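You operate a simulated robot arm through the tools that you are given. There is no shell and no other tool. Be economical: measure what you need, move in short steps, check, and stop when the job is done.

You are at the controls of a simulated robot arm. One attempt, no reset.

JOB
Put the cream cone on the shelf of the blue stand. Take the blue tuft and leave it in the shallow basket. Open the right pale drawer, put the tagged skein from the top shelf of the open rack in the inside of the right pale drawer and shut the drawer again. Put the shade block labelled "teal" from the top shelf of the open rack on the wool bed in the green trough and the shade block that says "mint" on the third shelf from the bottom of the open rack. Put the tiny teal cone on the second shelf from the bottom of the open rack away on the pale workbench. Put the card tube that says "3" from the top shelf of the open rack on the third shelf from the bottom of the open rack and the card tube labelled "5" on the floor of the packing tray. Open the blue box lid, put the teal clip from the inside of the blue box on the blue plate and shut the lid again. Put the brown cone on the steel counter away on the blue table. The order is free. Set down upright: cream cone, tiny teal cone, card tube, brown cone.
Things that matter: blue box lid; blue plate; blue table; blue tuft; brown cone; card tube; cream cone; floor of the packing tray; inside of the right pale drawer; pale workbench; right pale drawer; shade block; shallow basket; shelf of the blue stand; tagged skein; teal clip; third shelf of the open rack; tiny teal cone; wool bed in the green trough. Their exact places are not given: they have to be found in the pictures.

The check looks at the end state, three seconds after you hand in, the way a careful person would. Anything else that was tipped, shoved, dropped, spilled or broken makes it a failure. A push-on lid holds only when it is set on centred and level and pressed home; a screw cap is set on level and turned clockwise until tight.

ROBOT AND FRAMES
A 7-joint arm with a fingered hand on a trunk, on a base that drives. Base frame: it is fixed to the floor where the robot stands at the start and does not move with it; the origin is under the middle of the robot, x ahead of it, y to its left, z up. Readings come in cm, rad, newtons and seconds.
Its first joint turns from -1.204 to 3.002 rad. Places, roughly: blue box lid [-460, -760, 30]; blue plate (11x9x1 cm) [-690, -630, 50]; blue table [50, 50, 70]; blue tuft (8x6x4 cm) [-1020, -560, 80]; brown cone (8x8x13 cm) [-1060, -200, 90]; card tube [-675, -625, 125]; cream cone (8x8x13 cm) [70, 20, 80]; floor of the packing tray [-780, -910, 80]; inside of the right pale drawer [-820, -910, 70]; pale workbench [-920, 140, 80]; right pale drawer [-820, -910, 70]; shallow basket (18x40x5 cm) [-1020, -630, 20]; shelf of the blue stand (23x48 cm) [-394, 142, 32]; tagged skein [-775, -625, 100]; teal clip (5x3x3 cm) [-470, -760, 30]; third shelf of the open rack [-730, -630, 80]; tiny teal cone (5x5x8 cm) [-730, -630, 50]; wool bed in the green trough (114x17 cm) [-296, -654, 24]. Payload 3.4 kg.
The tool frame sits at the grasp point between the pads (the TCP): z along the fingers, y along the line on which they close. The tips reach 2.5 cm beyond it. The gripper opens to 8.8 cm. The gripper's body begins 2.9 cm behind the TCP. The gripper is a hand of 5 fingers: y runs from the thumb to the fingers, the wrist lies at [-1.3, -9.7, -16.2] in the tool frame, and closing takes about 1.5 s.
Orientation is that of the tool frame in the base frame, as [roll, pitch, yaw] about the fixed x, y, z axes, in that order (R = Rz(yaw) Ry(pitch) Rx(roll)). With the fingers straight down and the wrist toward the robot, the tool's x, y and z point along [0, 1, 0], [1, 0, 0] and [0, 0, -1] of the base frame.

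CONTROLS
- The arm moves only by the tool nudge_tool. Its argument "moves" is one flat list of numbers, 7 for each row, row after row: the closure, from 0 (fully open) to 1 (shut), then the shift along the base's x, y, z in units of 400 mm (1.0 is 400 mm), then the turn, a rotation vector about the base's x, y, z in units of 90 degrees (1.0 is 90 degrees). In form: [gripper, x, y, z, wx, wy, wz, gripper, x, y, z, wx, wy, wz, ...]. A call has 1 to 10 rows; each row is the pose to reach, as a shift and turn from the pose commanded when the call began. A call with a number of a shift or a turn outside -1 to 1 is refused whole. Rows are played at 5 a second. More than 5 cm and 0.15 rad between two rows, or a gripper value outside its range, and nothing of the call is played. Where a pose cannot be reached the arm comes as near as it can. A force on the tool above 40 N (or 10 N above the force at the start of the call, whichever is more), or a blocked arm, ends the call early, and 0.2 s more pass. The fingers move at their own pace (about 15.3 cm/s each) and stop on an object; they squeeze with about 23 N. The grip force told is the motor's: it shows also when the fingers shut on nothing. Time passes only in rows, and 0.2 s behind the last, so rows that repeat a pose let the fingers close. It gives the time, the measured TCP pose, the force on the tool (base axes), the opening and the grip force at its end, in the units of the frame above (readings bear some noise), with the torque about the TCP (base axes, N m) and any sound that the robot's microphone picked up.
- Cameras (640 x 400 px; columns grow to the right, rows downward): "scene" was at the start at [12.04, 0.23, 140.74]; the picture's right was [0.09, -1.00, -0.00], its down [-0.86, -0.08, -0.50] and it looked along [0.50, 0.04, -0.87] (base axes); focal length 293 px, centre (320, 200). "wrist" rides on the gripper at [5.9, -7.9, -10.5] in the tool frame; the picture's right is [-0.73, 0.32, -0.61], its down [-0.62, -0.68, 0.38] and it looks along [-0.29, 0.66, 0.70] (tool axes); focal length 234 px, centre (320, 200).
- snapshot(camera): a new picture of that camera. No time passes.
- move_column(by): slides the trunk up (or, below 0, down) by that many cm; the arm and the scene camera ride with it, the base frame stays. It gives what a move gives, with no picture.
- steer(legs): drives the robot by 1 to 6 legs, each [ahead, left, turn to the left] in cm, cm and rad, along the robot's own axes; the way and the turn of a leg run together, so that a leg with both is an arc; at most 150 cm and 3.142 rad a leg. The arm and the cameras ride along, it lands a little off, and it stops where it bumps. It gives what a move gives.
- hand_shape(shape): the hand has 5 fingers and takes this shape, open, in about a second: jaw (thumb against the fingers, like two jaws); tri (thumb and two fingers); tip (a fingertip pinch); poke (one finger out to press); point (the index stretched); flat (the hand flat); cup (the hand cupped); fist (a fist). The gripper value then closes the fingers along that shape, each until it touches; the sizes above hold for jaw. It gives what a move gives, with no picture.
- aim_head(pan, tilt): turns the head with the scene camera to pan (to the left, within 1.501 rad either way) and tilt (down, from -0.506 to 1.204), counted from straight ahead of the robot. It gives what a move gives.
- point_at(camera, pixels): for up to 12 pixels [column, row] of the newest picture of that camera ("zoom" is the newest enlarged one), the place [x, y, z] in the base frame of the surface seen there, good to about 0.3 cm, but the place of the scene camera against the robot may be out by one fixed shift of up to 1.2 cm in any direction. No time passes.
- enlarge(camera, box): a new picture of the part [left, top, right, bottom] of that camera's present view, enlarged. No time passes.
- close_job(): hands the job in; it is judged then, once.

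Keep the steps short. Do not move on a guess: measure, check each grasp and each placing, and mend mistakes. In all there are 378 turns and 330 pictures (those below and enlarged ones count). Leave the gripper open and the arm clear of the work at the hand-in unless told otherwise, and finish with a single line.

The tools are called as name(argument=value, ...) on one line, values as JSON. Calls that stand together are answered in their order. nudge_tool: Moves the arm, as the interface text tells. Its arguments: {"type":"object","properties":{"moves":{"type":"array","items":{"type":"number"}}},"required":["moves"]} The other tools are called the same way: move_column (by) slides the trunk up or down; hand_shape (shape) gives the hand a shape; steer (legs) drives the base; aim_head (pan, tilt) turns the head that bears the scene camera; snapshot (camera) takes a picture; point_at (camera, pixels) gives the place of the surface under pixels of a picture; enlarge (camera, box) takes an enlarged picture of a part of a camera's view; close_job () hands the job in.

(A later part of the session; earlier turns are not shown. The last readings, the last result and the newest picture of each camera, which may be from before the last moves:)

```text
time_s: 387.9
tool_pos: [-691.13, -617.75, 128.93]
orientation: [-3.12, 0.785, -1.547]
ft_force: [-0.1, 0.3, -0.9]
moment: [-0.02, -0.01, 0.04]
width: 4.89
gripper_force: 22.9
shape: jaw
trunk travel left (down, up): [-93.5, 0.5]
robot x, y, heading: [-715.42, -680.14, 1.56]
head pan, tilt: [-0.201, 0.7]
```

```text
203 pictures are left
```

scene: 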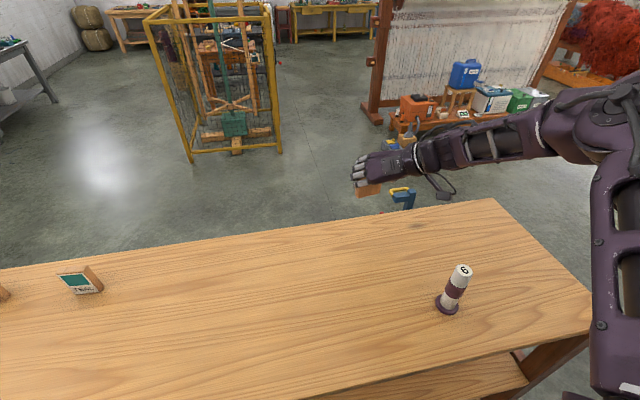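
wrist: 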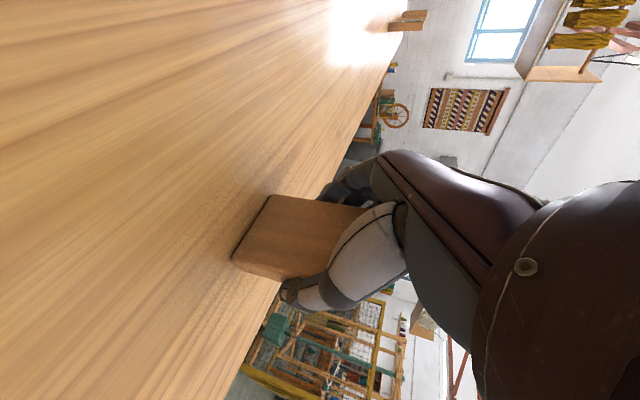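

Held. Drive back 50 and 14 left, retract and lower for the third shelf.

steer(legs=[[-50, 0, 0], [0, 14, 0.01]])

nudge_tool(moves=[1, 0, -0.1, 0, 0, 0, 0, 1, 0, -0.2, 0, 0, 0, 0, 1, 0, -0.3, 0, 0, 0, 0, 1, 0, -0.4, 0, 0, 0, 0, 1, 0, -0.5, 0, 0, 0, 0])

move_column(by=-40)

move_column(by=-5.2)

snapshot(camera="scene")

```text
time_s: 391.8
tool_pos: [-705.73, -667.57, 128.97]
orientation: [-3.124, 0.786, -1.535]
ft_force: [0.0, 0.1, -0.9]
moment: [-0.02, 0.0, -0.02]
width: 4.89
gripper_force: 22.8
shape: jaw
trunk travel left (down, up): [-93.5, 0.5]
robot x, y, heading: [-729.21, -729.64, 1.577]
head pan, tilt: [-0.201, 0.7]
```

```text
time_s: 393.0
tool_pos: [-706.11, -687.41, 128.83]
orientation: [-3.122, 0.789, -1.533]
ft_force: [-0.1, -0.5, -0.5]
moment: [-0.01, 0.02, 0.01]
width: 4.75
gripper_force: 23.2
shape: jaw
trunk travel left (down, up): [-93.5, 0.5]
robot x, y, heading: [-729.48, -729.67, 1.577]
head pan, tilt: [-0.201, 0.7]
```

```text
time_s: 396.8
tool_pos: [-706.15, -687.11, 88.67]
orientation: [-3.121, 0.785, -1.532]
ft_force: [-0.1, 0.5, -0.8]
moment: [0.03, 0.02, 0.01]
width: 4.76
gripper_force: 23.1
shape: jaw
trunk travel left (down, up): [-53.5, 40.5]
robot x, y, heading: [-729.04, -729.82, 1.578]
head pan, tilt: [-0.201, 0.7]
```

```text
time_s: 397.7
tool_pos: [-706.22, -687.09, 83.51]
orientation: [-3.122, 0.784, -1.532]
ft_force: [0.0, 0.1, -0.2]
moment: [-0.01, -0.02, 0.01]
width: 4.76
gripper_force: 23.5
shape: jaw
trunk travel left (down, up): [-48.3, 45.7]
robot x, y, heading: [-728.97, -730.0, 1.583]
head pan, tilt: [-0.201, 0.7]
```

```text
202 pictures are left
```

scene: 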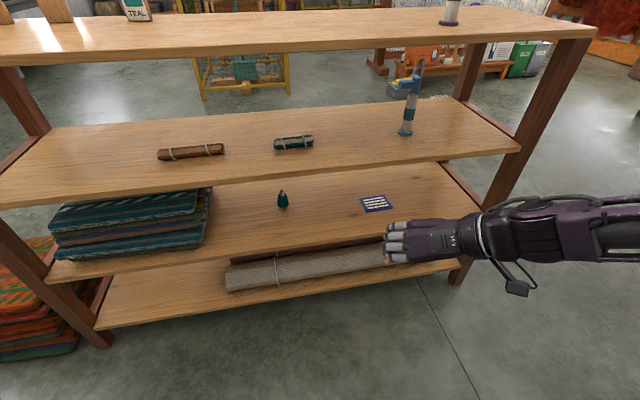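

snapshot(camera="wrist")

enlarge(camera="scene", box=[350, 180, 480, 300])

```text
201 pictures are left
```

wrist: 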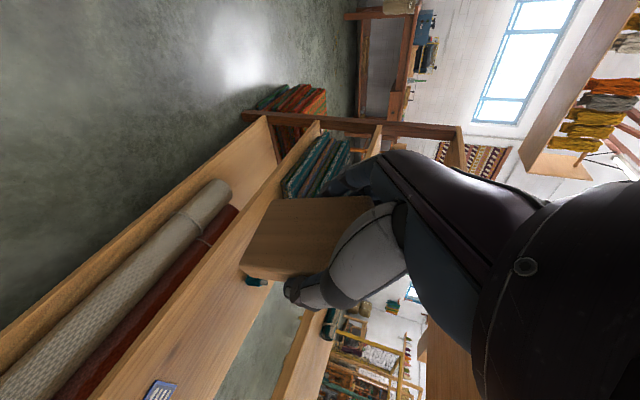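

```text
3.33 times, centred on (415, 240) of scene
```

zoom: 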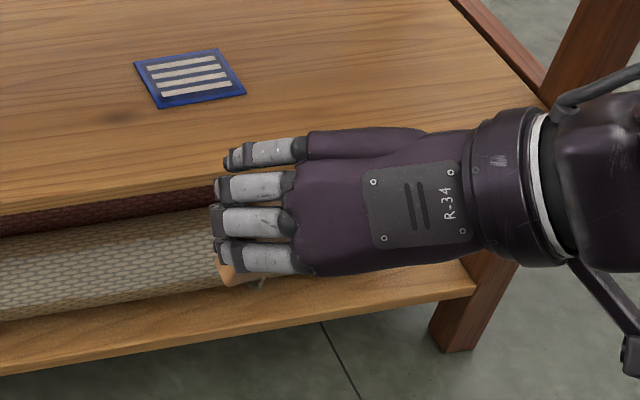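

Block sits as gripped. Enter the third shelf.

steer(legs=[[46, 0, 0]])

nudge_tool(moves=[1, 0, 0.1, 0, 0, 0, 0, 1, 0, 0.19, 0, 0, 0, 0, 1, 0, 0.19, -0.03, 0, 0, 0])

snapshot(camera="wrist")

snapshot(camera="scene")

```text
time_s: 400.5
tool_pos: [-706.76, -641.42, 83.37]
orientation: [-3.125, 0.786, -1.527]
ft_force: [0.9, 0.3, 0.0]
moment: [-0.01, 0.04, -0.02]
width: 4.76
gripper_force: 23.3
shape: jaw
trunk travel left (down, up): [-48.3, 45.7]
robot x, y, heading: [-729.86, -684.66, 1.583]
head pan, tilt: [-0.201, 0.7]
```

```text
time_s: 401.3
tool_pos: [-706.97, -633.73, 82.45]
orientation: [-3.119, 0.786, -1.525]
ft_force: [0.1, -0.1, -1.1]
moment: [0.0, 0.01, 0.01]
width: 4.73
gripper_force: 22.8
shape: jaw
trunk travel left (down, up): [-48.3, 45.7]
robot x, y, heading: [-729.59, -684.6, 1.583]
head pan, tilt: [-0.201, 0.7]
```

```text
199 pictures are left
```

wrist: 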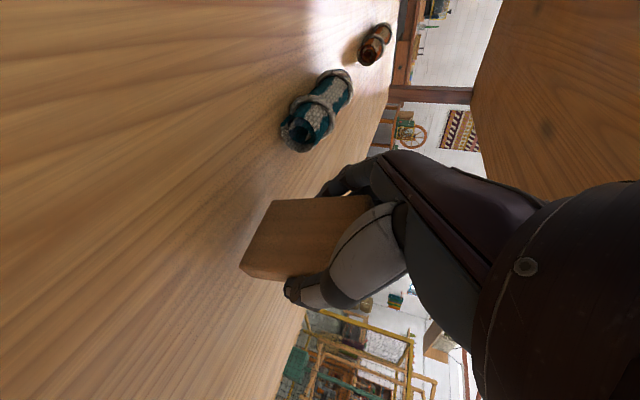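

```text
198 pictures are left
```

scene: 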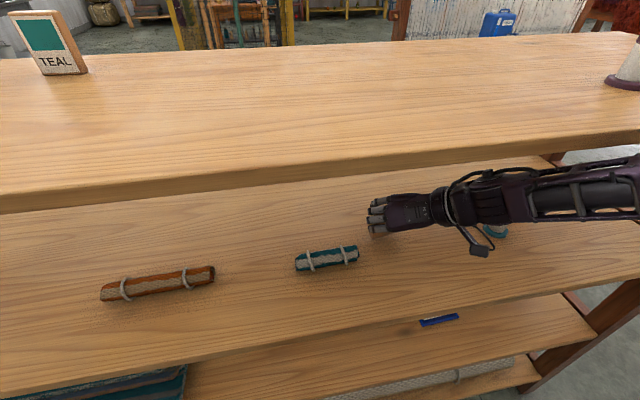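

point_at(camera="scene", pixels=[[490, 195], [520, 190], [570, 190], [495, 230], [480, 250], [630, 190]])

enlarge(camera="scene", box=[420, 160, 600, 280])

```text
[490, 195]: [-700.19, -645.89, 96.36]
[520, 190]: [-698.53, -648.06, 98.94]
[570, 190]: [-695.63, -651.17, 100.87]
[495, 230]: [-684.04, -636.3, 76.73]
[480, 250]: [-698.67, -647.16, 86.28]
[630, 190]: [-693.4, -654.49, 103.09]
```

```text
3.33 times, centred on (510, 220) of scene
```

zoom: 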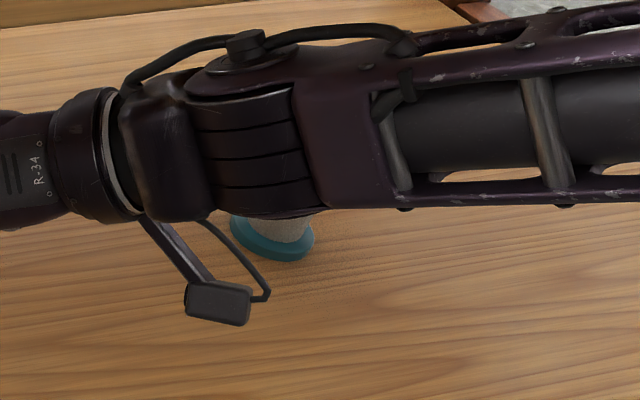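

Clear. Lower to contact.

nudge_tool(moves=[1, 0, 0, -0.012, 0, 0, 0, 1, 0, 0, -0.024, 0, 0, 0, 1, 0, 0, -0.03, 0, 0, 0])

snapshot(camera="wrist")

```text
time_s: 402.1
tool_pos: [-706.97, -633.97, 81.49]
orientation: [-3.122, 0.792, -1.528]
ft_force: [2.7, 0.8, 14.3]
moment: [0.14, 0.3, -0.04]
width: 4.71
gripper_force: 22.6
shape: jaw
trunk travel left (down, up): [-48.3, 45.7]
robot x, y, heading: [-729.44, -684.57, 1.579]
head pan, tilt: [-0.201, 0.7]
```

```text
196 pictures are left
```

wrist: 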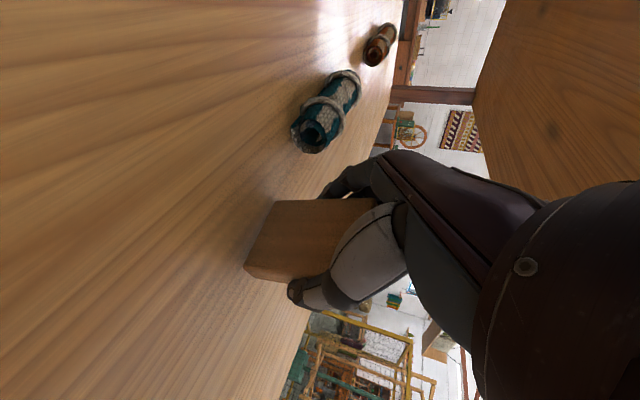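

Contact. Relax and open gently.

nudge_tool(moves=[1, 0, 0, 0.004, 0, 0, 0, 0.7, 0, 0, 0.004, 0, 0, 0, 0.5, 0, 0, 0.004, 0, 0, 0, 0.3, 0, 0, 0.004, 0, 0, 0, 0, 0, 0, 0.004, 0, 0, 0, 0, 0, 0, 0.004, 0, 0, 0, 0, 0, 0, 0.004, 0, 0, 0])

snapshot(camera="wrist")

nudge_tool(moves=[0, 0, -0.06, 0.03, 0, 0, 0, 0, 0, -0.15, 0.03, 0, 0, 0, 0, 0, -0.25, 0.03, 0, 0, 0])

snapshot(camera="scene")

```text
time_s: 403.7
tool_pos: [-706.84, -633.88, 81.31]
orientation: [-3.123, 0.786, -1.527]
ft_force: [0.2, 0.1, -0.4]
moment: [0.01, 0.01, 0.0]
width: 8.77
gripper_force: 0.0
shape: jaw
trunk travel left (down, up): [-48.3, 45.7]
robot x, y, heading: [-729.33, -684.71, 1.583]
head pan, tilt: [-0.201, 0.7]
```

```text
195 pictures are left
```

wrist: 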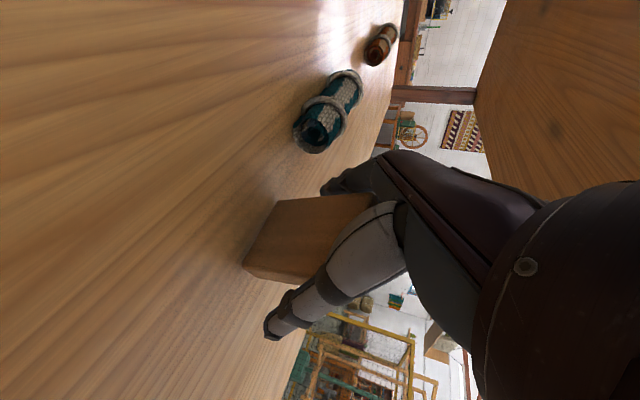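

```text
time_s: 404.5
tool_pos: [-706.89, -643.77, 82.54]
orientation: [-3.121, 0.788, -1.528]
ft_force: [-0.7, -0.2, 0.5]
moment: [-0.01, 0.02, 0.0]
width: 8.78
gripper_force: 0.0
shape: jaw
trunk travel left (down, up): [-48.3, 45.7]
robot x, y, heading: [-729.83, -684.13, 1.584]
head pan, tilt: [-0.201, 0.7]
```

```text
194 pictures are left
```

scene: 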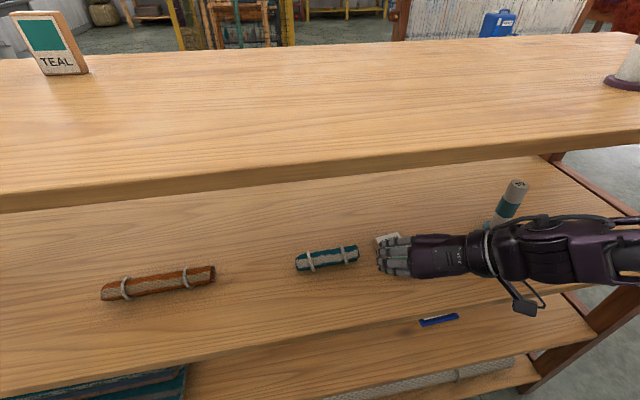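

steer(legs=[[-35, 0, 0]])

snapshot(camera="scene")

enlarge(camera="scene", box=[280, 100, 480, 220])

```text
time_s: 406.8
tool_pos: [-706.49, -679.63, 82.52]
orientation: [-3.122, 0.787, -1.528]
ft_force: [-0.5, -0.4, 0.0]
moment: [-0.03, 0.01, -0.01]
width: 8.79
gripper_force: 0.0
shape: jaw
trunk travel left (down, up): [-48.3, 45.7]
robot x, y, heading: [-729.33, -720.82, 1.585]
head pan, tilt: [-0.201, 0.7]
```

```text
193 pictures are left
```

scene: 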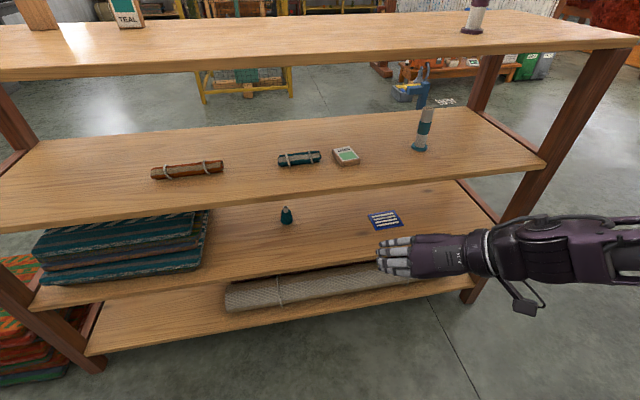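

```text
3.20 times, centred on (380, 160) of scene
```

zoom: 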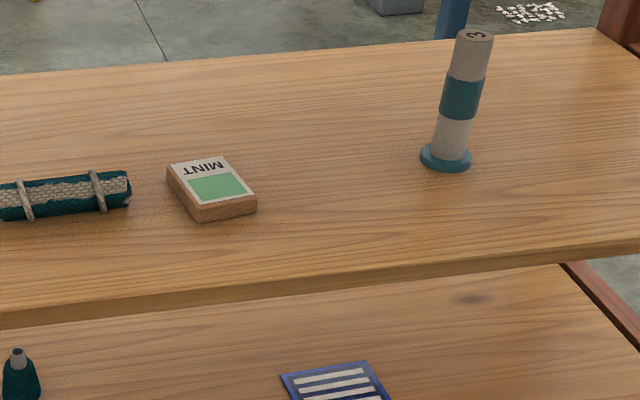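

MINT lies flat on the third shelf, which is allowed. Next the TEAL block: raise and go to it.

move_column(by=40)

steer(legs=[[0, 51, -0.01], [40, 0, 0]])

nudge_tool(moves=[0, 0, 0.1, 0.02, 0, 0, 0, 0, 0, 0.2, 0.02, 0, 0, 0, 0, 0, 0.28, 0.02, 0, 0, 0])

snapshot(camera="scene")

snapshot(camera="wrist")

```text
time_s: 410.6
tool_pos: [-706.53, -679.56, 122.49]
orientation: [-3.121, 0.786, -1.529]
ft_force: [0.3, -0.4, -0.1]
moment: [-0.01, 0.0, -0.01]
width: 8.79
gripper_force: 0.1
shape: jaw
trunk travel left (down, up): [-88.3, 5.7]
robot x, y, heading: [-729.36, -720.6, 1.583]
head pan, tilt: [-0.201, 0.7]
```

```text
time_s: 415.6
tool_pos: [-756.1, -640.18, 122.55]
orientation: [-3.121, 0.784, -1.531]
ft_force: [0.6, -0.8, -0.4]
moment: [0.03, -0.02, -0.02]
width: 8.76
gripper_force: 0.2
shape: jaw
trunk travel left (down, up): [-88.3, 5.7]
robot x, y, heading: [-779.23, -680.76, 1.58]
head pan, tilt: [-0.201, 0.7]
```

```text
time_s: 416.4
tool_pos: [-756.21, -628.92, 123.39]
orientation: [-3.122, 0.784, -1.534]
ft_force: [-0.1, -0.6, 0.6]
moment: [0.02, 0.01, -0.02]
width: 8.76
gripper_force: 0.1
shape: jaw
trunk travel left (down, up): [-88.3, 5.7]
robot x, y, heading: [-778.78, -681.06, 1.575]
head pan, tilt: [-0.201, 0.7]
```

```text
191 pictures are left
```

scene: 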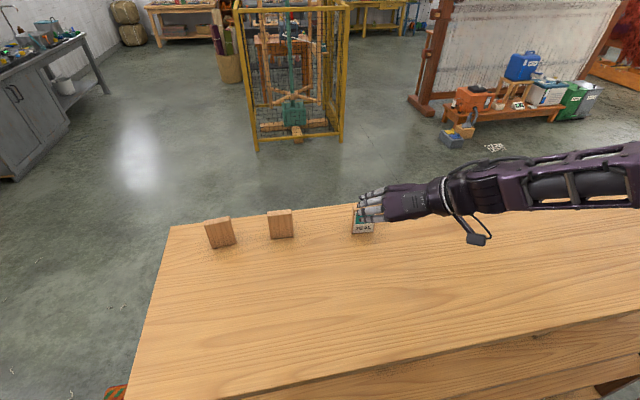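

```text
190 pictures are left
```

wrist: 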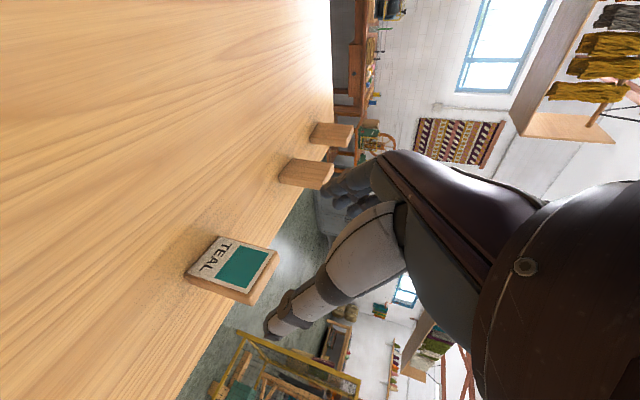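

point_at(camera="wrist", pixels=[[232, 265], [190, 272], [248, 293], [218, 240], [272, 254], [212, 258], [258, 275]])

```text
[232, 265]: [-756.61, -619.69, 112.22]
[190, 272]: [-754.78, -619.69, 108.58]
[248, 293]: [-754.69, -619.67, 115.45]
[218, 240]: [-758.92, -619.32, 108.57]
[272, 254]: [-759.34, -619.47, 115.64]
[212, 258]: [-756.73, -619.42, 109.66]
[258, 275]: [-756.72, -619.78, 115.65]
```

TEAL block centre x -757, face y -619.6. Move over and lower.

nudge_tool(moves=[0, -0.01, 0.08, 0, 0, 0, 0, 0, -0.02, 0.16, 0, 0, 0, 0, 0, -0.02, 0.24, 0, 0, 0, 0])

move_column(by=-10)

snapshot(camera="wrist")

```text
time_s: 417.2
tool_pos: [-756.86, -619.15, 123.2]
orientation: [-3.121, 0.784, -1.532]
ft_force: [0.0, -0.2, -0.5]
moment: [-0.01, 0.01, 0.0]
width: 8.76
gripper_force: 0.0
shape: jaw
trunk travel left (down, up): [-88.3, 5.7]
robot x, y, heading: [-779.05, -680.73, 1.579]
head pan, tilt: [-0.201, 0.7]
```

```text
time_s: 418.6
tool_pos: [-756.83, -619.36, 113.23]
orientation: [-3.122, 0.785, -1.532]
ft_force: [0.5, 0.5, 0.3]
moment: [-0.01, 0.0, -0.06]
width: 8.76
gripper_force: 0.1
shape: jaw
trunk travel left (down, up): [-78.3, 15.7]
robot x, y, heading: [-778.96, -680.93, 1.579]
head pan, tilt: [-0.201, 0.7]
```

```text
189 pictures are left
```

wrist: 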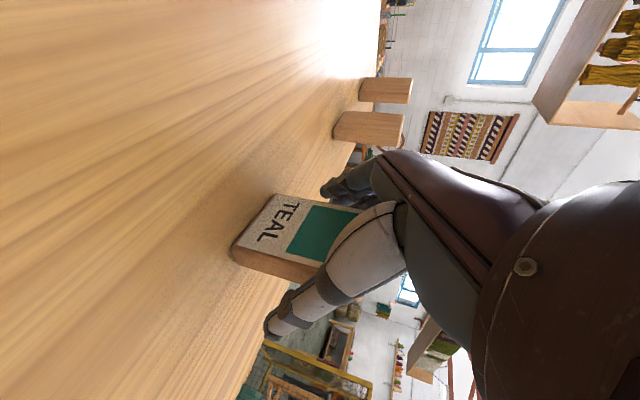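

nudge_tool(moves=[1, 0, 0, 0, 0, 0, 0, 1, 0, 0, 0, 0, 0, 0, 1, 0, 0, 0, 0, 0, 0, 1, 0, 0, 0, 0, 0, 0, 1, 0, 0, 0, 0, 0, 0, 1, 0, 0, 0, 0, 0, 0, 1, 0, 0, 0, 0, 0, 0])

move_column(by=15)

steer(legs=[[-65, 0, 0]])

nudge_tool(moves=[1, 0, -0.1, 0, 0, 0, 0, 1, 0, -0.2, 0, 0, 0, 0, 1, 0, -0.3, 0, 0, 0, 0, 1, 0, -0.4, 0, 0, 0, 0, 1, 0, -0.5, 0, 0, 0, 0])

snapshot(camera="wrist")

```text
time_s: 420.2
tool_pos: [-756.87, -619.36, 113.28]
orientation: [-3.122, 0.784, -1.531]
ft_force: [-0.2, 0.1, 1.9]
moment: [0.0, 0.09, -0.02]
width: 4.94
gripper_force: 22.7
shape: jaw
trunk travel left (down, up): [-78.3, 15.7]
robot x, y, heading: [-779.06, -681.01, 1.578]
head pan, tilt: [-0.201, 0.7]
```

```text
time_s: 421.9
tool_pos: [-756.93, -619.38, 128.24]
orientation: [-3.12, 0.785, -1.531]
ft_force: [0.2, -1.0, 0.2]
moment: [0.0, 0.01, 0.01]
width: 4.83
gripper_force: 23.1
shape: jaw
trunk travel left (down, up): [-93.3, 0.7]
robot x, y, heading: [-778.92, -681.17, 1.582]
head pan, tilt: [-0.201, 0.7]
```

```text
time_s: 425.6
tool_pos: [-755.95, -684.63, 128.16]
orientation: [-3.122, 0.785, -1.545]
ft_force: [0.9, 0.6, 0.1]
moment: [0.01, -0.04, -0.01]
width: 4.84
gripper_force: 22.8
shape: jaw
trunk travel left (down, up): [-93.3, 0.7]
robot x, y, heading: [-778.81, -745.99, 1.563]
head pan, tilt: [-0.201, 0.7]
```

```text
time_s: 426.8
tool_pos: [-756.28, -705.24, 128.38]
orientation: [-3.123, 0.788, -1.543]
ft_force: [0.3, -0.3, -0.5]
moment: [0.02, -0.06, 0.01]
width: 4.44
gripper_force: 22.9
shape: jaw
trunk travel left (down, up): [-93.3, 0.7]
robot x, y, heading: [-779.04, -745.93, 1.564]
head pan, tilt: [-0.201, 0.7]
```

```text
188 pictures are left
```

wrist: 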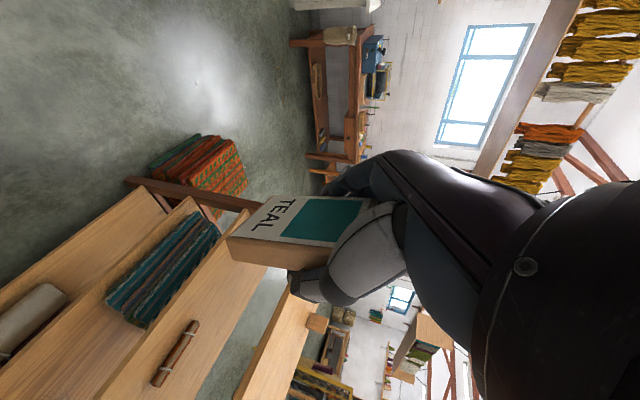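

Held, drifting slightly. Turn east and drive out around the rack end toward the trough.

steer(legs=[[0, 0, -1.564], [0, 40, 0], [150, 0, 0], [18, 0, 0], [0, 105, 0], [60, 0, 0]])

aim_head(pan=-0.1, tilt=0.5)

snapshot(camera="scene")

snapshot(camera="wrist")

```text
time_s: 448.9
tool_pos: [-510.49, -632.63, 128.29]
orientation: [-3.122, 0.785, -3.14]
ft_force: [-0.8, -0.4, 0.0]
moment: [0.0, 0.0, 0.02]
width: 4.4
gripper_force: 23.0
shape: jaw
trunk travel left (down, up): [-93.3, 0.7]
robot x, y, heading: [-550.9, -608.61, -0.032]
head pan, tilt: [-0.201, 0.7]
```

```text
time_s: 449.7
tool_pos: [-510.33, -632.7, 128.47]
orientation: [-3.12, 0.784, -3.14]
ft_force: [-0.2, -0.9, 0.1]
moment: [0.0, 0.01, -0.06]
width: 4.38
gripper_force: 23.3
shape: jaw
trunk travel left (down, up): [-93.3, 0.7]
robot x, y, heading: [-551.08, -608.59, -0.034]
head pan, tilt: [-0.099, 0.499]
```

```text
187 pictures are left
```

scene: 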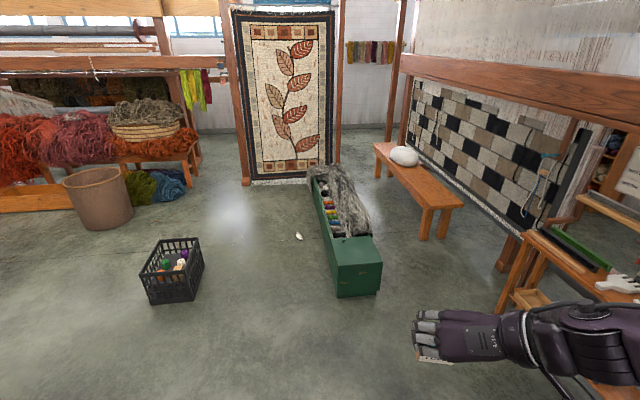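

```text
186 pictures are left
```

wrist: 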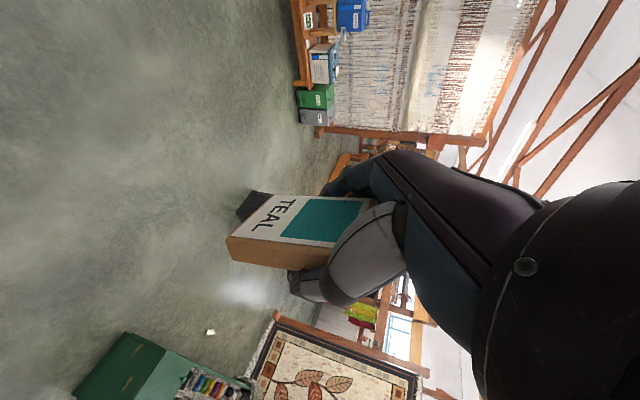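

enlarge(camera="scene", box=[280, 140, 420, 310])

point_at(camera="scene", pixels=[[338, 295], [380, 290], [338, 245], [380, 240], [345, 210], [352, 225], [330, 195], [299, 237], [325, 215], [430, 238], [372, 225], [200, 290]])

```text
2.35 times, centred on (350, 225) of scene
```

zoom: 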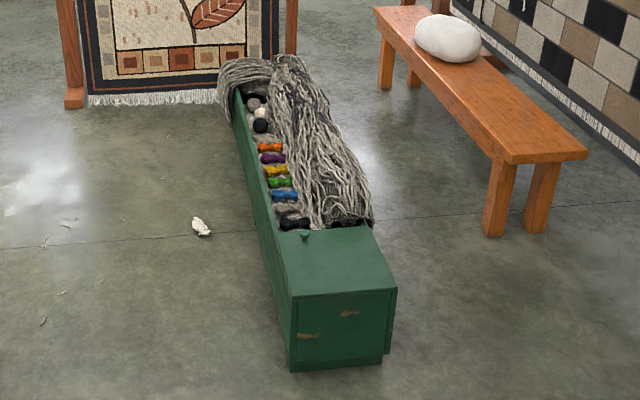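

```text
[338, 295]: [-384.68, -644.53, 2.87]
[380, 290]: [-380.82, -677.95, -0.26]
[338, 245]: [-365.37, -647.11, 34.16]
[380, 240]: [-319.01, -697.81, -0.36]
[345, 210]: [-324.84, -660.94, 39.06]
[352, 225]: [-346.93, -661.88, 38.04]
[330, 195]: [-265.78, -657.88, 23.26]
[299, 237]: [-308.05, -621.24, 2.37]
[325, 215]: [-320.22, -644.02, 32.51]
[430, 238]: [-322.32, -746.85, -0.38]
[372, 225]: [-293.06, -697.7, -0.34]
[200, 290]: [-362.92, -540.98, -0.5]
```

The trough lies along x; let me drive closer along its north side and look into it.

steer(legs=[[120, 15, 0.03]])

aim_head(pan=-0.5, tilt=0.75)

snapshot(camera="scene")

```text
time_s: 455.8
tool_pos: [-389.69, -618.52, 128.4]
orientation: [-3.123, 0.786, -3.113]
ft_force: [0.2, 0.0, -0.4]
moment: [0.01, 0.0, -0.03]
width: 4.38
gripper_force: 23.3
shape: jaw
trunk travel left (down, up): [-93.3, 0.7]
robot x, y, heading: [-430.68, -596.24, -0.002]
head pan, tilt: [-0.099, 0.499]
```

```text
time_s: 456.7
tool_pos: [-389.77, -618.64, 128.31]
orientation: [-3.122, 0.785, -3.111]
ft_force: [-0.2, 0.1, -1.5]
moment: [0.04, -0.04, -0.01]
width: 4.4
gripper_force: 23.5
shape: jaw
trunk travel left (down, up): [-93.3, 0.7]
robot x, y, heading: [-430.89, -596.24, -0.005]
head pan, tilt: [-0.499, 0.75]
```

```text
184 pictures are left
```

scene: 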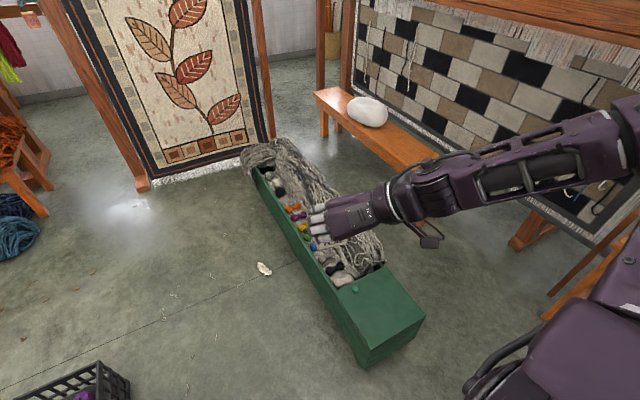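

enlarge(camera="scene", box=[230, 130, 400, 300])

point_at(camera="scene", pixels=[[263, 268], [275, 185], [290, 205], [298, 228], [310, 245], [325, 265], [345, 278], [305, 238], [300, 260], [270, 175], [335, 255], [355, 250]])

```text
2.35 times, centred on (315, 215) of scene
```

zoom: 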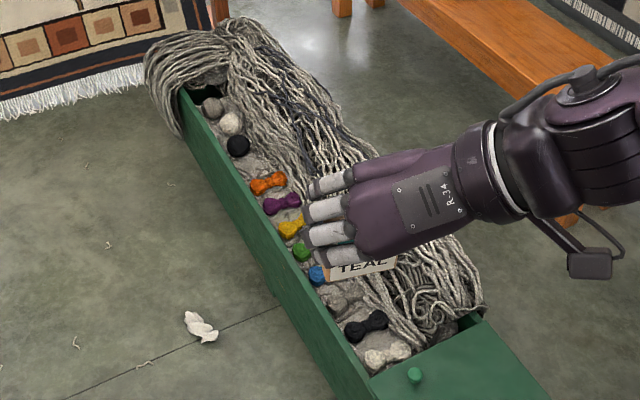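

```text
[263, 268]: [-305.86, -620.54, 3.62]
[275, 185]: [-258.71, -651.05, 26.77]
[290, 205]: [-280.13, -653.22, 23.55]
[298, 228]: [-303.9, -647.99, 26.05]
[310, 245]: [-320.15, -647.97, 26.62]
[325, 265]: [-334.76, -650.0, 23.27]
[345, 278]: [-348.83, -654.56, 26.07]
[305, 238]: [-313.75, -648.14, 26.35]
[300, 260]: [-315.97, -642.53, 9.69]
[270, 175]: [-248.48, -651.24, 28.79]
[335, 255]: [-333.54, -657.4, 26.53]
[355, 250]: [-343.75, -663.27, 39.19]
```

Free wool spot at about (-285,-651,23.5) between the orange and black skeins. I check the rug frame's place and drive around the floor scrap.

point_at(camera="scene", pixels=[[142, 187], [245, 160], [270, 140], [200, 120], [70, 370], [20, 215]])

steer(legs=[[100, 18, 0], [0, 0, -1.57]])

snapshot(camera="scene")

```text
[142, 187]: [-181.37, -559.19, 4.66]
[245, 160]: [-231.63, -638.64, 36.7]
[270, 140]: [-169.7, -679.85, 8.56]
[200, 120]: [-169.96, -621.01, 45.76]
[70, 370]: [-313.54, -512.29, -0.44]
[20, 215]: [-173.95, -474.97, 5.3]
```

```text
time_s: 465.6
tool_pos: [-354.86, -620.12, 128.3]
orientation: [-3.121, 0.785, 1.628]
ft_force: [0.0, 0.6, -0.1]
moment: [0.01, -0.01, 0.01]
width: 4.36
gripper_force: 23.1
shape: jaw
trunk travel left (down, up): [-93.3, 0.7]
robot x, y, heading: [-333.1, -578.23, -1.546]
head pan, tilt: [-0.499, 0.75]
```

```text
182 pictures are left
```

scene: 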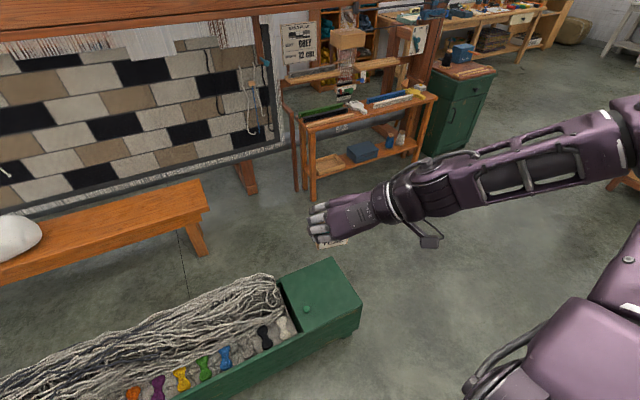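

steer(legs=[[0, 71, 0]])

aim_head(pan=-0.2, tilt=0.8)

move_column(by=-40)

snapshot(camera="scene")

```text
time_s: 469.5
tool_pos: [-282.62, -618.29, 128.4]
orientation: [-3.125, 0.785, 1.627]
ft_force: [0.0, 0.5, 0.0]
moment: [-0.05, 0.02, 0.0]
width: 4.39
gripper_force: 23.1
shape: jaw
trunk travel left (down, up): [-93.3, 0.7]
robot x, y, heading: [-261.39, -576.33, -1.542]
head pan, tilt: [-0.499, 0.75]
```

```text
time_s: 470.3
tool_pos: [-282.54, -618.24, 128.33]
orientation: [-3.12, 0.786, 1.633]
ft_force: [0.5, -0.2, 0.0]
moment: [-0.01, -0.04, 0.01]
width: 4.36
gripper_force: 22.8
shape: jaw
trunk travel left (down, up): [-93.3, 0.7]
robot x, y, heading: [-261.31, -576.38, -1.539]
head pan, tilt: [-0.201, 0.799]
```

```text
time_s: 474.1
tool_pos: [-282.62, -618.27, 88.35]
orientation: [-3.122, 0.785, 1.628]
ft_force: [-0.3, -0.4, 0.3]
moment: [0.0, 0.01, 0.02]
width: 4.37
gripper_force: 23.2
shape: jaw
trunk travel left (down, up): [-53.3, 40.7]
robot x, y, heading: [-261.35, -576.48, -1.547]
head pan, tilt: [-0.201, 0.799]
```

```text
181 pictures are left
```

scene: 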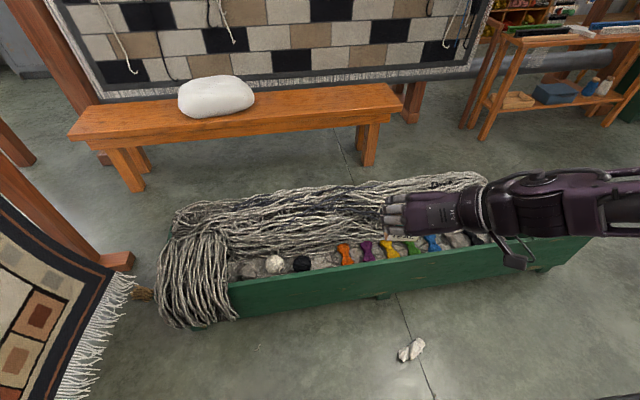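

point_at(camera="scene", pixels=[[302, 263], [322, 258], [345, 254], [325, 250], [325, 265], [300, 280], [410, 350], [210, 325], [340, 245], [367, 252]])

enlarge(camera="scene", box=[220, 220, 400, 310])

```text
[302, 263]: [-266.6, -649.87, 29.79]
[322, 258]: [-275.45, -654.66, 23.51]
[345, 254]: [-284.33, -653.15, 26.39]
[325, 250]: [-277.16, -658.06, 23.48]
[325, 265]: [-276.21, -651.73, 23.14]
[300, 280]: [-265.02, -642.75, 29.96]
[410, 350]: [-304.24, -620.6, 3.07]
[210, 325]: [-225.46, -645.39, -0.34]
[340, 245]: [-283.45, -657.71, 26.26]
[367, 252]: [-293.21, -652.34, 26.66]
```

```text
3.56 times, centred on (310, 265) of scene
```

zoom: 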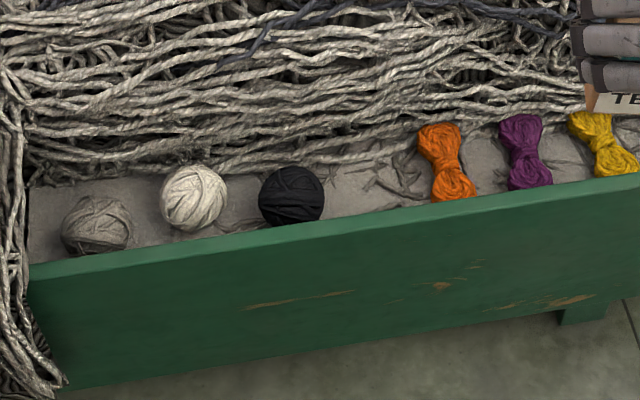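

Gap is x -270…-282 at y≈-652, z 23.4. To keep the wrist camera above the trough rim I tilt the tool steeper (the block will lean and lie down on the wool).

nudge_tool(moves=[1, 0, 0, 0, 0.078, 0, 0, 1, 0, 0, 0, 0.156, 0, 0, 1, 0, 0, 0, 0.233, 0, 0, 1, 0, 0, 0, 0.311, 0, 0, 1, 0, 0, 0, 0.389, 0, 0])

steer(legs=[[31, 7, 0]])

move_column(by=-38)

snapshot(camera="scene")

snapshot(camera="wrist")

```text
time_s: 475.3
tool_pos: [-282.46, -618.36, 88.25]
orientation: [3.127, 0.172, 1.613]
ft_force: [0.0, 0.5, -0.1]
moment: [-0.02, -0.01, 0.02]
width: 4.32
gripper_force: 23.6
shape: jaw
trunk travel left (down, up): [-53.3, 40.7]
robot x, y, heading: [-261.21, -576.53, -1.543]
head pan, tilt: [-0.201, 0.799]
```

```text
time_s: 477.4
tool_pos: [-274.52, -648.3, 88.41]
orientation: [3.128, 0.174, 1.618]
ft_force: [0.7, 0.0, 0.2]
moment: [0.02, -0.01, 0.01]
width: 4.36
gripper_force: 22.9
shape: jaw
trunk travel left (down, up): [-53.3, 40.7]
robot x, y, heading: [-253.12, -605.96, -1.54]
head pan, tilt: [-0.201, 0.799]
```

```text
time_s: 481.1
tool_pos: [-274.67, -648.17, 50.4]
orientation: [3.129, 0.174, 1.616]
ft_force: [-0.4, 0.0, 0.0]
moment: [-0.03, 0.03, 0.02]
width: 4.35
gripper_force: 23.1
shape: jaw
trunk travel left (down, up): [-15.3, 78.7]
robot x, y, heading: [-253.23, -606.45, -1.536]
head pan, tilt: [-0.201, 0.799]
```

```text
179 pictures are left
```

scene: 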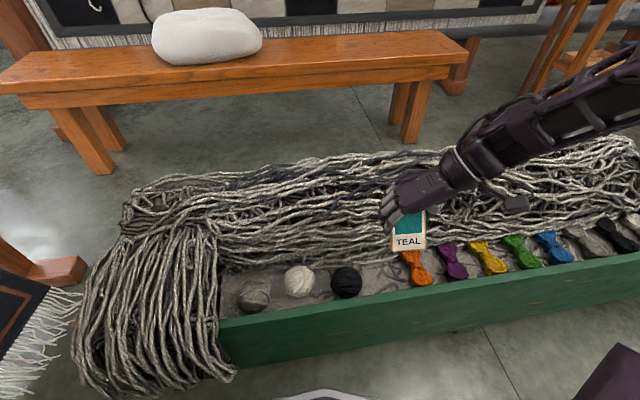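

```text
178 pictures are left
```

wrist: 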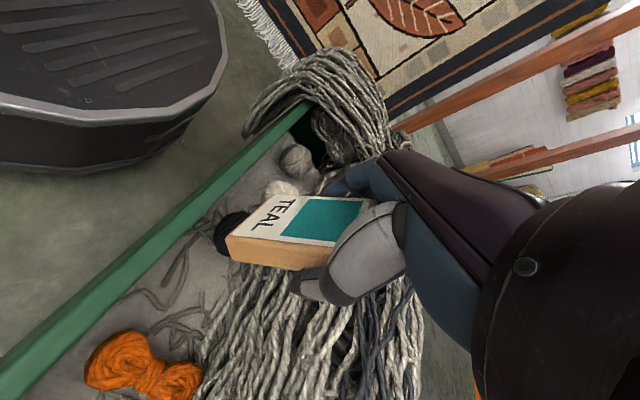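

Shift to (-276.5,-653), then lower with the trunk.

nudge_tool(moves=[1, -0.03, -0.06, 0, 0, 0, 0, 1, -0.045, -0.12, 0, 0, 0, 0])

move_column(by=-14)

snapshot(camera="wrist")

snapshot(camera="scene")

```text
time_s: 481.7
tool_pos: [-276.22, -652.99, 50.45]
orientation: [3.126, 0.175, 1.619]
ft_force: [0.5, 0.1, -0.7]
moment: [0.0, -0.02, 0.01]
width: 4.34
gripper_force: 22.9
shape: jaw
trunk travel left (down, up): [-15.3, 78.7]
robot x, y, heading: [-253.46, -605.86, -1.538]
head pan, tilt: [-0.201, 0.799]
```

```text
time_s: 483.4
tool_pos: [-276.33, -653.02, 36.31]
orientation: [3.128, 0.175, 1.617]
ft_force: [0.2, -0.9, -0.9]
moment: [0.0, -0.01, 0.0]
width: 4.32
gripper_force: 23.3
shape: jaw
trunk travel left (down, up): [-1.3, 92.7]
robot x, y, heading: [-253.44, -606.27, -1.535]
head pan, tilt: [-0.201, 0.799]
```

```text
177 pictures are left
```

wrist: 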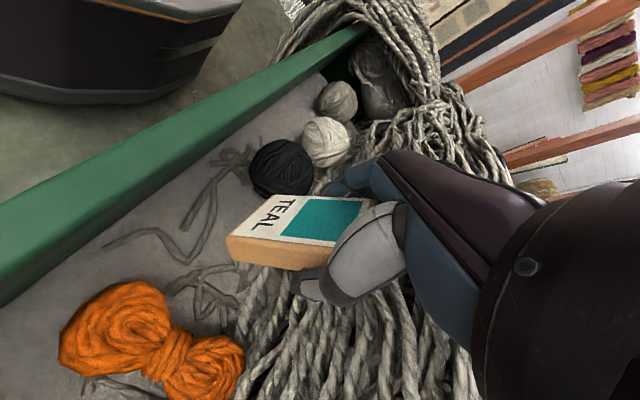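

```text
176 pictures are left
```

scene: 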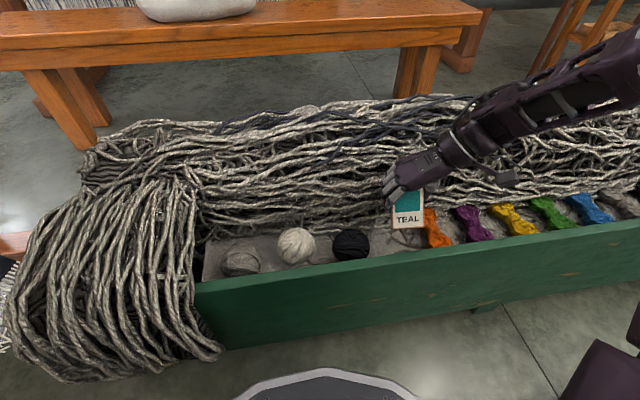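

nudge_tool(moves=[1, -0.01, 0.035, 0, 0, 0, 0, 1, -0.01, 0.035, -0.05, 0, 0, 0, 1, -0.01, 0.035, -0.1, 0, 0, 0, 1, -0.01, 0.035, -0.14, 0, 0, 0])

snapshot(camera="wrist")

```text
time_s: 484.4
tool_pos: [-276.87, -651.58, 30.74]
orientation: [3.127, 0.175, 1.619]
ft_force: [-0.7, 0.5, -1.0]
moment: [-0.03, 0.01, 0.0]
width: 4.34
gripper_force: 22.8
shape: jaw
trunk travel left (down, up): [-1.3, 92.7]
robot x, y, heading: [-253.45, -606.12, -1.537]
head pan, tilt: [-0.201, 0.799]
```

```text
175 pictures are left
```

wrist: 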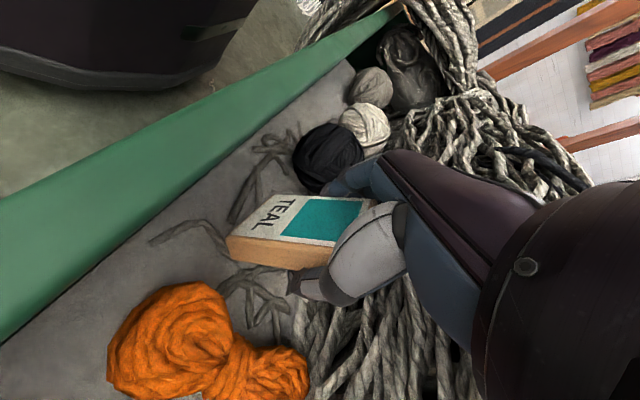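

nudge_tool(moves=[1, 0, 0, -0.02, 0, 0, 0, 1, 0, 0, -0.04, 0, 0, 0, 1, 0, 0, -0.055, 0, 0, 0])

snapshot(camera="wrist")

```text
time_s: 485.2
tool_pos: [-276.73, -651.7, 28.7]
orientation: [3.128, 0.182, 1.617]
ft_force: [-4.3, -6.6, 20.9]
moment: [0.07, -0.38, -0.11]
width: 4.23
gripper_force: 23.1
shape: jaw
trunk travel left (down, up): [-1.3, 92.7]
robot x, y, heading: [-253.57, -606.24, -1.537]
head pan, tilt: [-0.201, 0.799]
```

```text
174 pictures are left
```

wrist: 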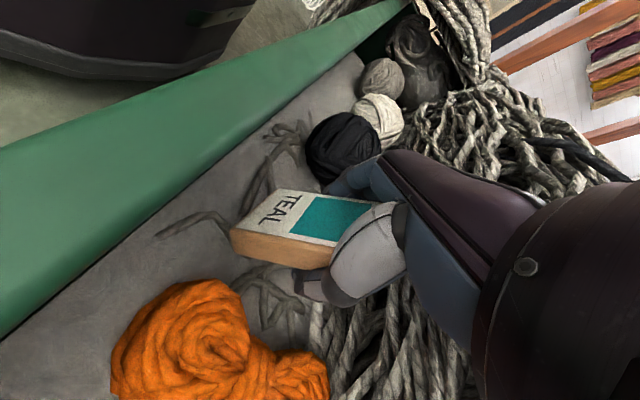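

Contact. Relax and open to about 6 cm, then lift.

nudge_tool(moves=[1, 0, 0, 0.008, 0, 0, 0, 0.5, 0, 0, 0.008, 0, 0, 0, 0.4, 0, 0, 0.008, 0, 0, 0, 0.32, 0, 0, 0.008, 0, 0, 0, 0.32, 0, 0, 0.008, 0, 0, 0, 0.32, 0, 0, 0.01, 0, 0, 0, 0.32, 0, 0, 0.06, 0, 0, 0, 0.32, 0, 0, 0.14, 0, 0, 0])

snapshot(camera="wrist")

move_column(by=25)

snapshot(camera="scene")

```text
time_s: 487.0
tool_pos: [-276.79, -651.65, 34.07]
orientation: [3.128, 0.174, 1.619]
ft_force: [0.3, -0.4, -0.1]
moment: [0.05, -0.02, 0.02]
width: 5.99
gripper_force: 0.1
shape: jaw
trunk travel left (down, up): [-1.3, 92.7]
robot x, y, heading: [-253.49, -606.13, -1.539]
head pan, tilt: [-0.201, 0.799]
```

```text
173 pictures are left
```

wrist: 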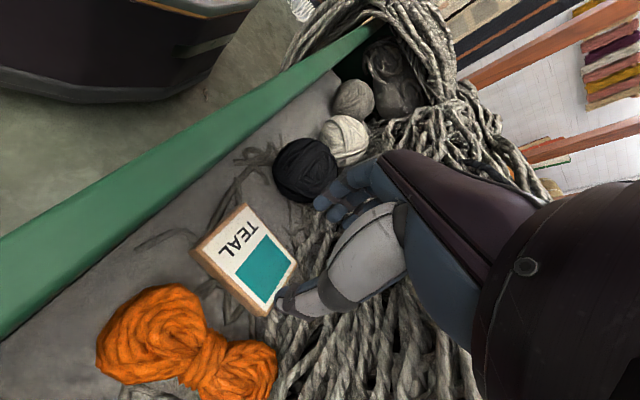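

```text
time_s: 489.6
tool_pos: [-276.88, -651.69, 59.07]
orientation: [3.126, 0.176, 1.618]
ft_force: [0.0, -0.1, -0.1]
moment: [0.0, 0.01, -0.02]
width: 5.97
gripper_force: 0.0
shape: jaw
trunk travel left (down, up): [-26.3, 67.7]
robot x, y, heading: [-253.47, -606.63, -1.534]
head pan, tilt: [-0.201, 0.799]
```

```text
172 pictures are left
```

scene: 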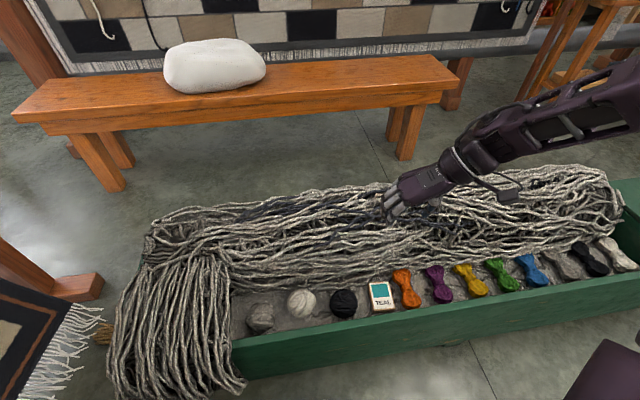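

TEAL lies on the wool, nothing else moved. Now to the blue box on the orange table's lower shelf.

steer(legs=[[-28, 0, -0.035], [0, -110, 0], [0, -105, 0]])

move_column(by=30)

aim_head(pan=0.0, tilt=0.5)

snapshot(camera="scene")

```text
time_s: 501.9
tool_pos: [-494.87, -629.38, 59.06]
orientation: [3.127, 0.173, 1.62]
ft_force: [-0.6, -0.1, 1.2]
moment: [0.01, -0.01, 0.0]
width: 6.0
gripper_force: 0.1
shape: jaw
trunk travel left (down, up): [-26.3, 67.7]
robot x, y, heading: [-471.26, -584.17, -1.541]
head pan, tilt: [-0.201, 0.799]
```

```text
time_s: 504.9
tool_pos: [-494.84, -629.41, 88.99]
orientation: [3.128, 0.175, 1.619]
ft_force: [0.3, 0.0, 0.1]
moment: [0.02, -0.02, -0.03]
width: 6.0
gripper_force: 0.0
shape: jaw
trunk travel left (down, up): [-56.3, 37.7]
robot x, y, heading: [-471.35, -584.03, -1.538]
head pan, tilt: [-0.201, 0.799]
```

```text
time_s: 505.7
tool_pos: [-494.85, -629.42, 89.07]
orientation: [3.127, 0.173, 1.621]
ft_force: [0.6, 0.0, -0.8]
moment: [-0.01, -0.01, -0.03]
width: 5.97
gripper_force: 0.1
shape: jaw
trunk travel left (down, up): [-56.3, 37.7]
robot x, y, heading: [-471.63, -584.31, -1.541]
head pan, tilt: [0.0, 0.499]
```

```text
171 pictures are left
```

scene: 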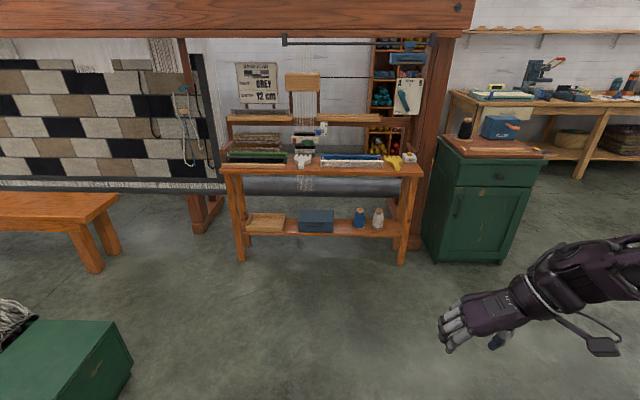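

enlarge(camera="scene", box=[220, 130, 430, 270])

point_at(camera="scene", pixels=[[316, 214], [316, 226], [300, 222], [333, 222], [316, 210], [265, 222], [360, 217], [345, 232], [310, 174], [225, 172], [420, 172], [240, 260]])

```text
2.86 times, centred on (325, 200) of scene
```

zoom: 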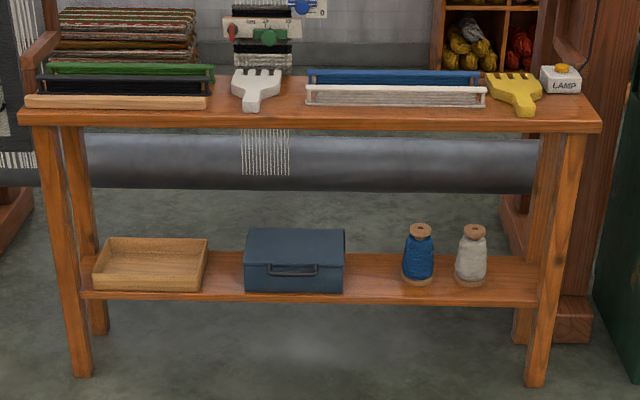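

```text
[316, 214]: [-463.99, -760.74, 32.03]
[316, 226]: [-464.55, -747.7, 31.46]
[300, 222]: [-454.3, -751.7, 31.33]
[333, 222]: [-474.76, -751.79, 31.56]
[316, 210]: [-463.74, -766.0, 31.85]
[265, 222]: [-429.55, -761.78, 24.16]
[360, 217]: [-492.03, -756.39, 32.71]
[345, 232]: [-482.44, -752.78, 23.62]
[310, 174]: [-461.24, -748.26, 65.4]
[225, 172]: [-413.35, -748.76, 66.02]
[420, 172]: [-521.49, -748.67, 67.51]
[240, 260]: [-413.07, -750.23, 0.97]
```

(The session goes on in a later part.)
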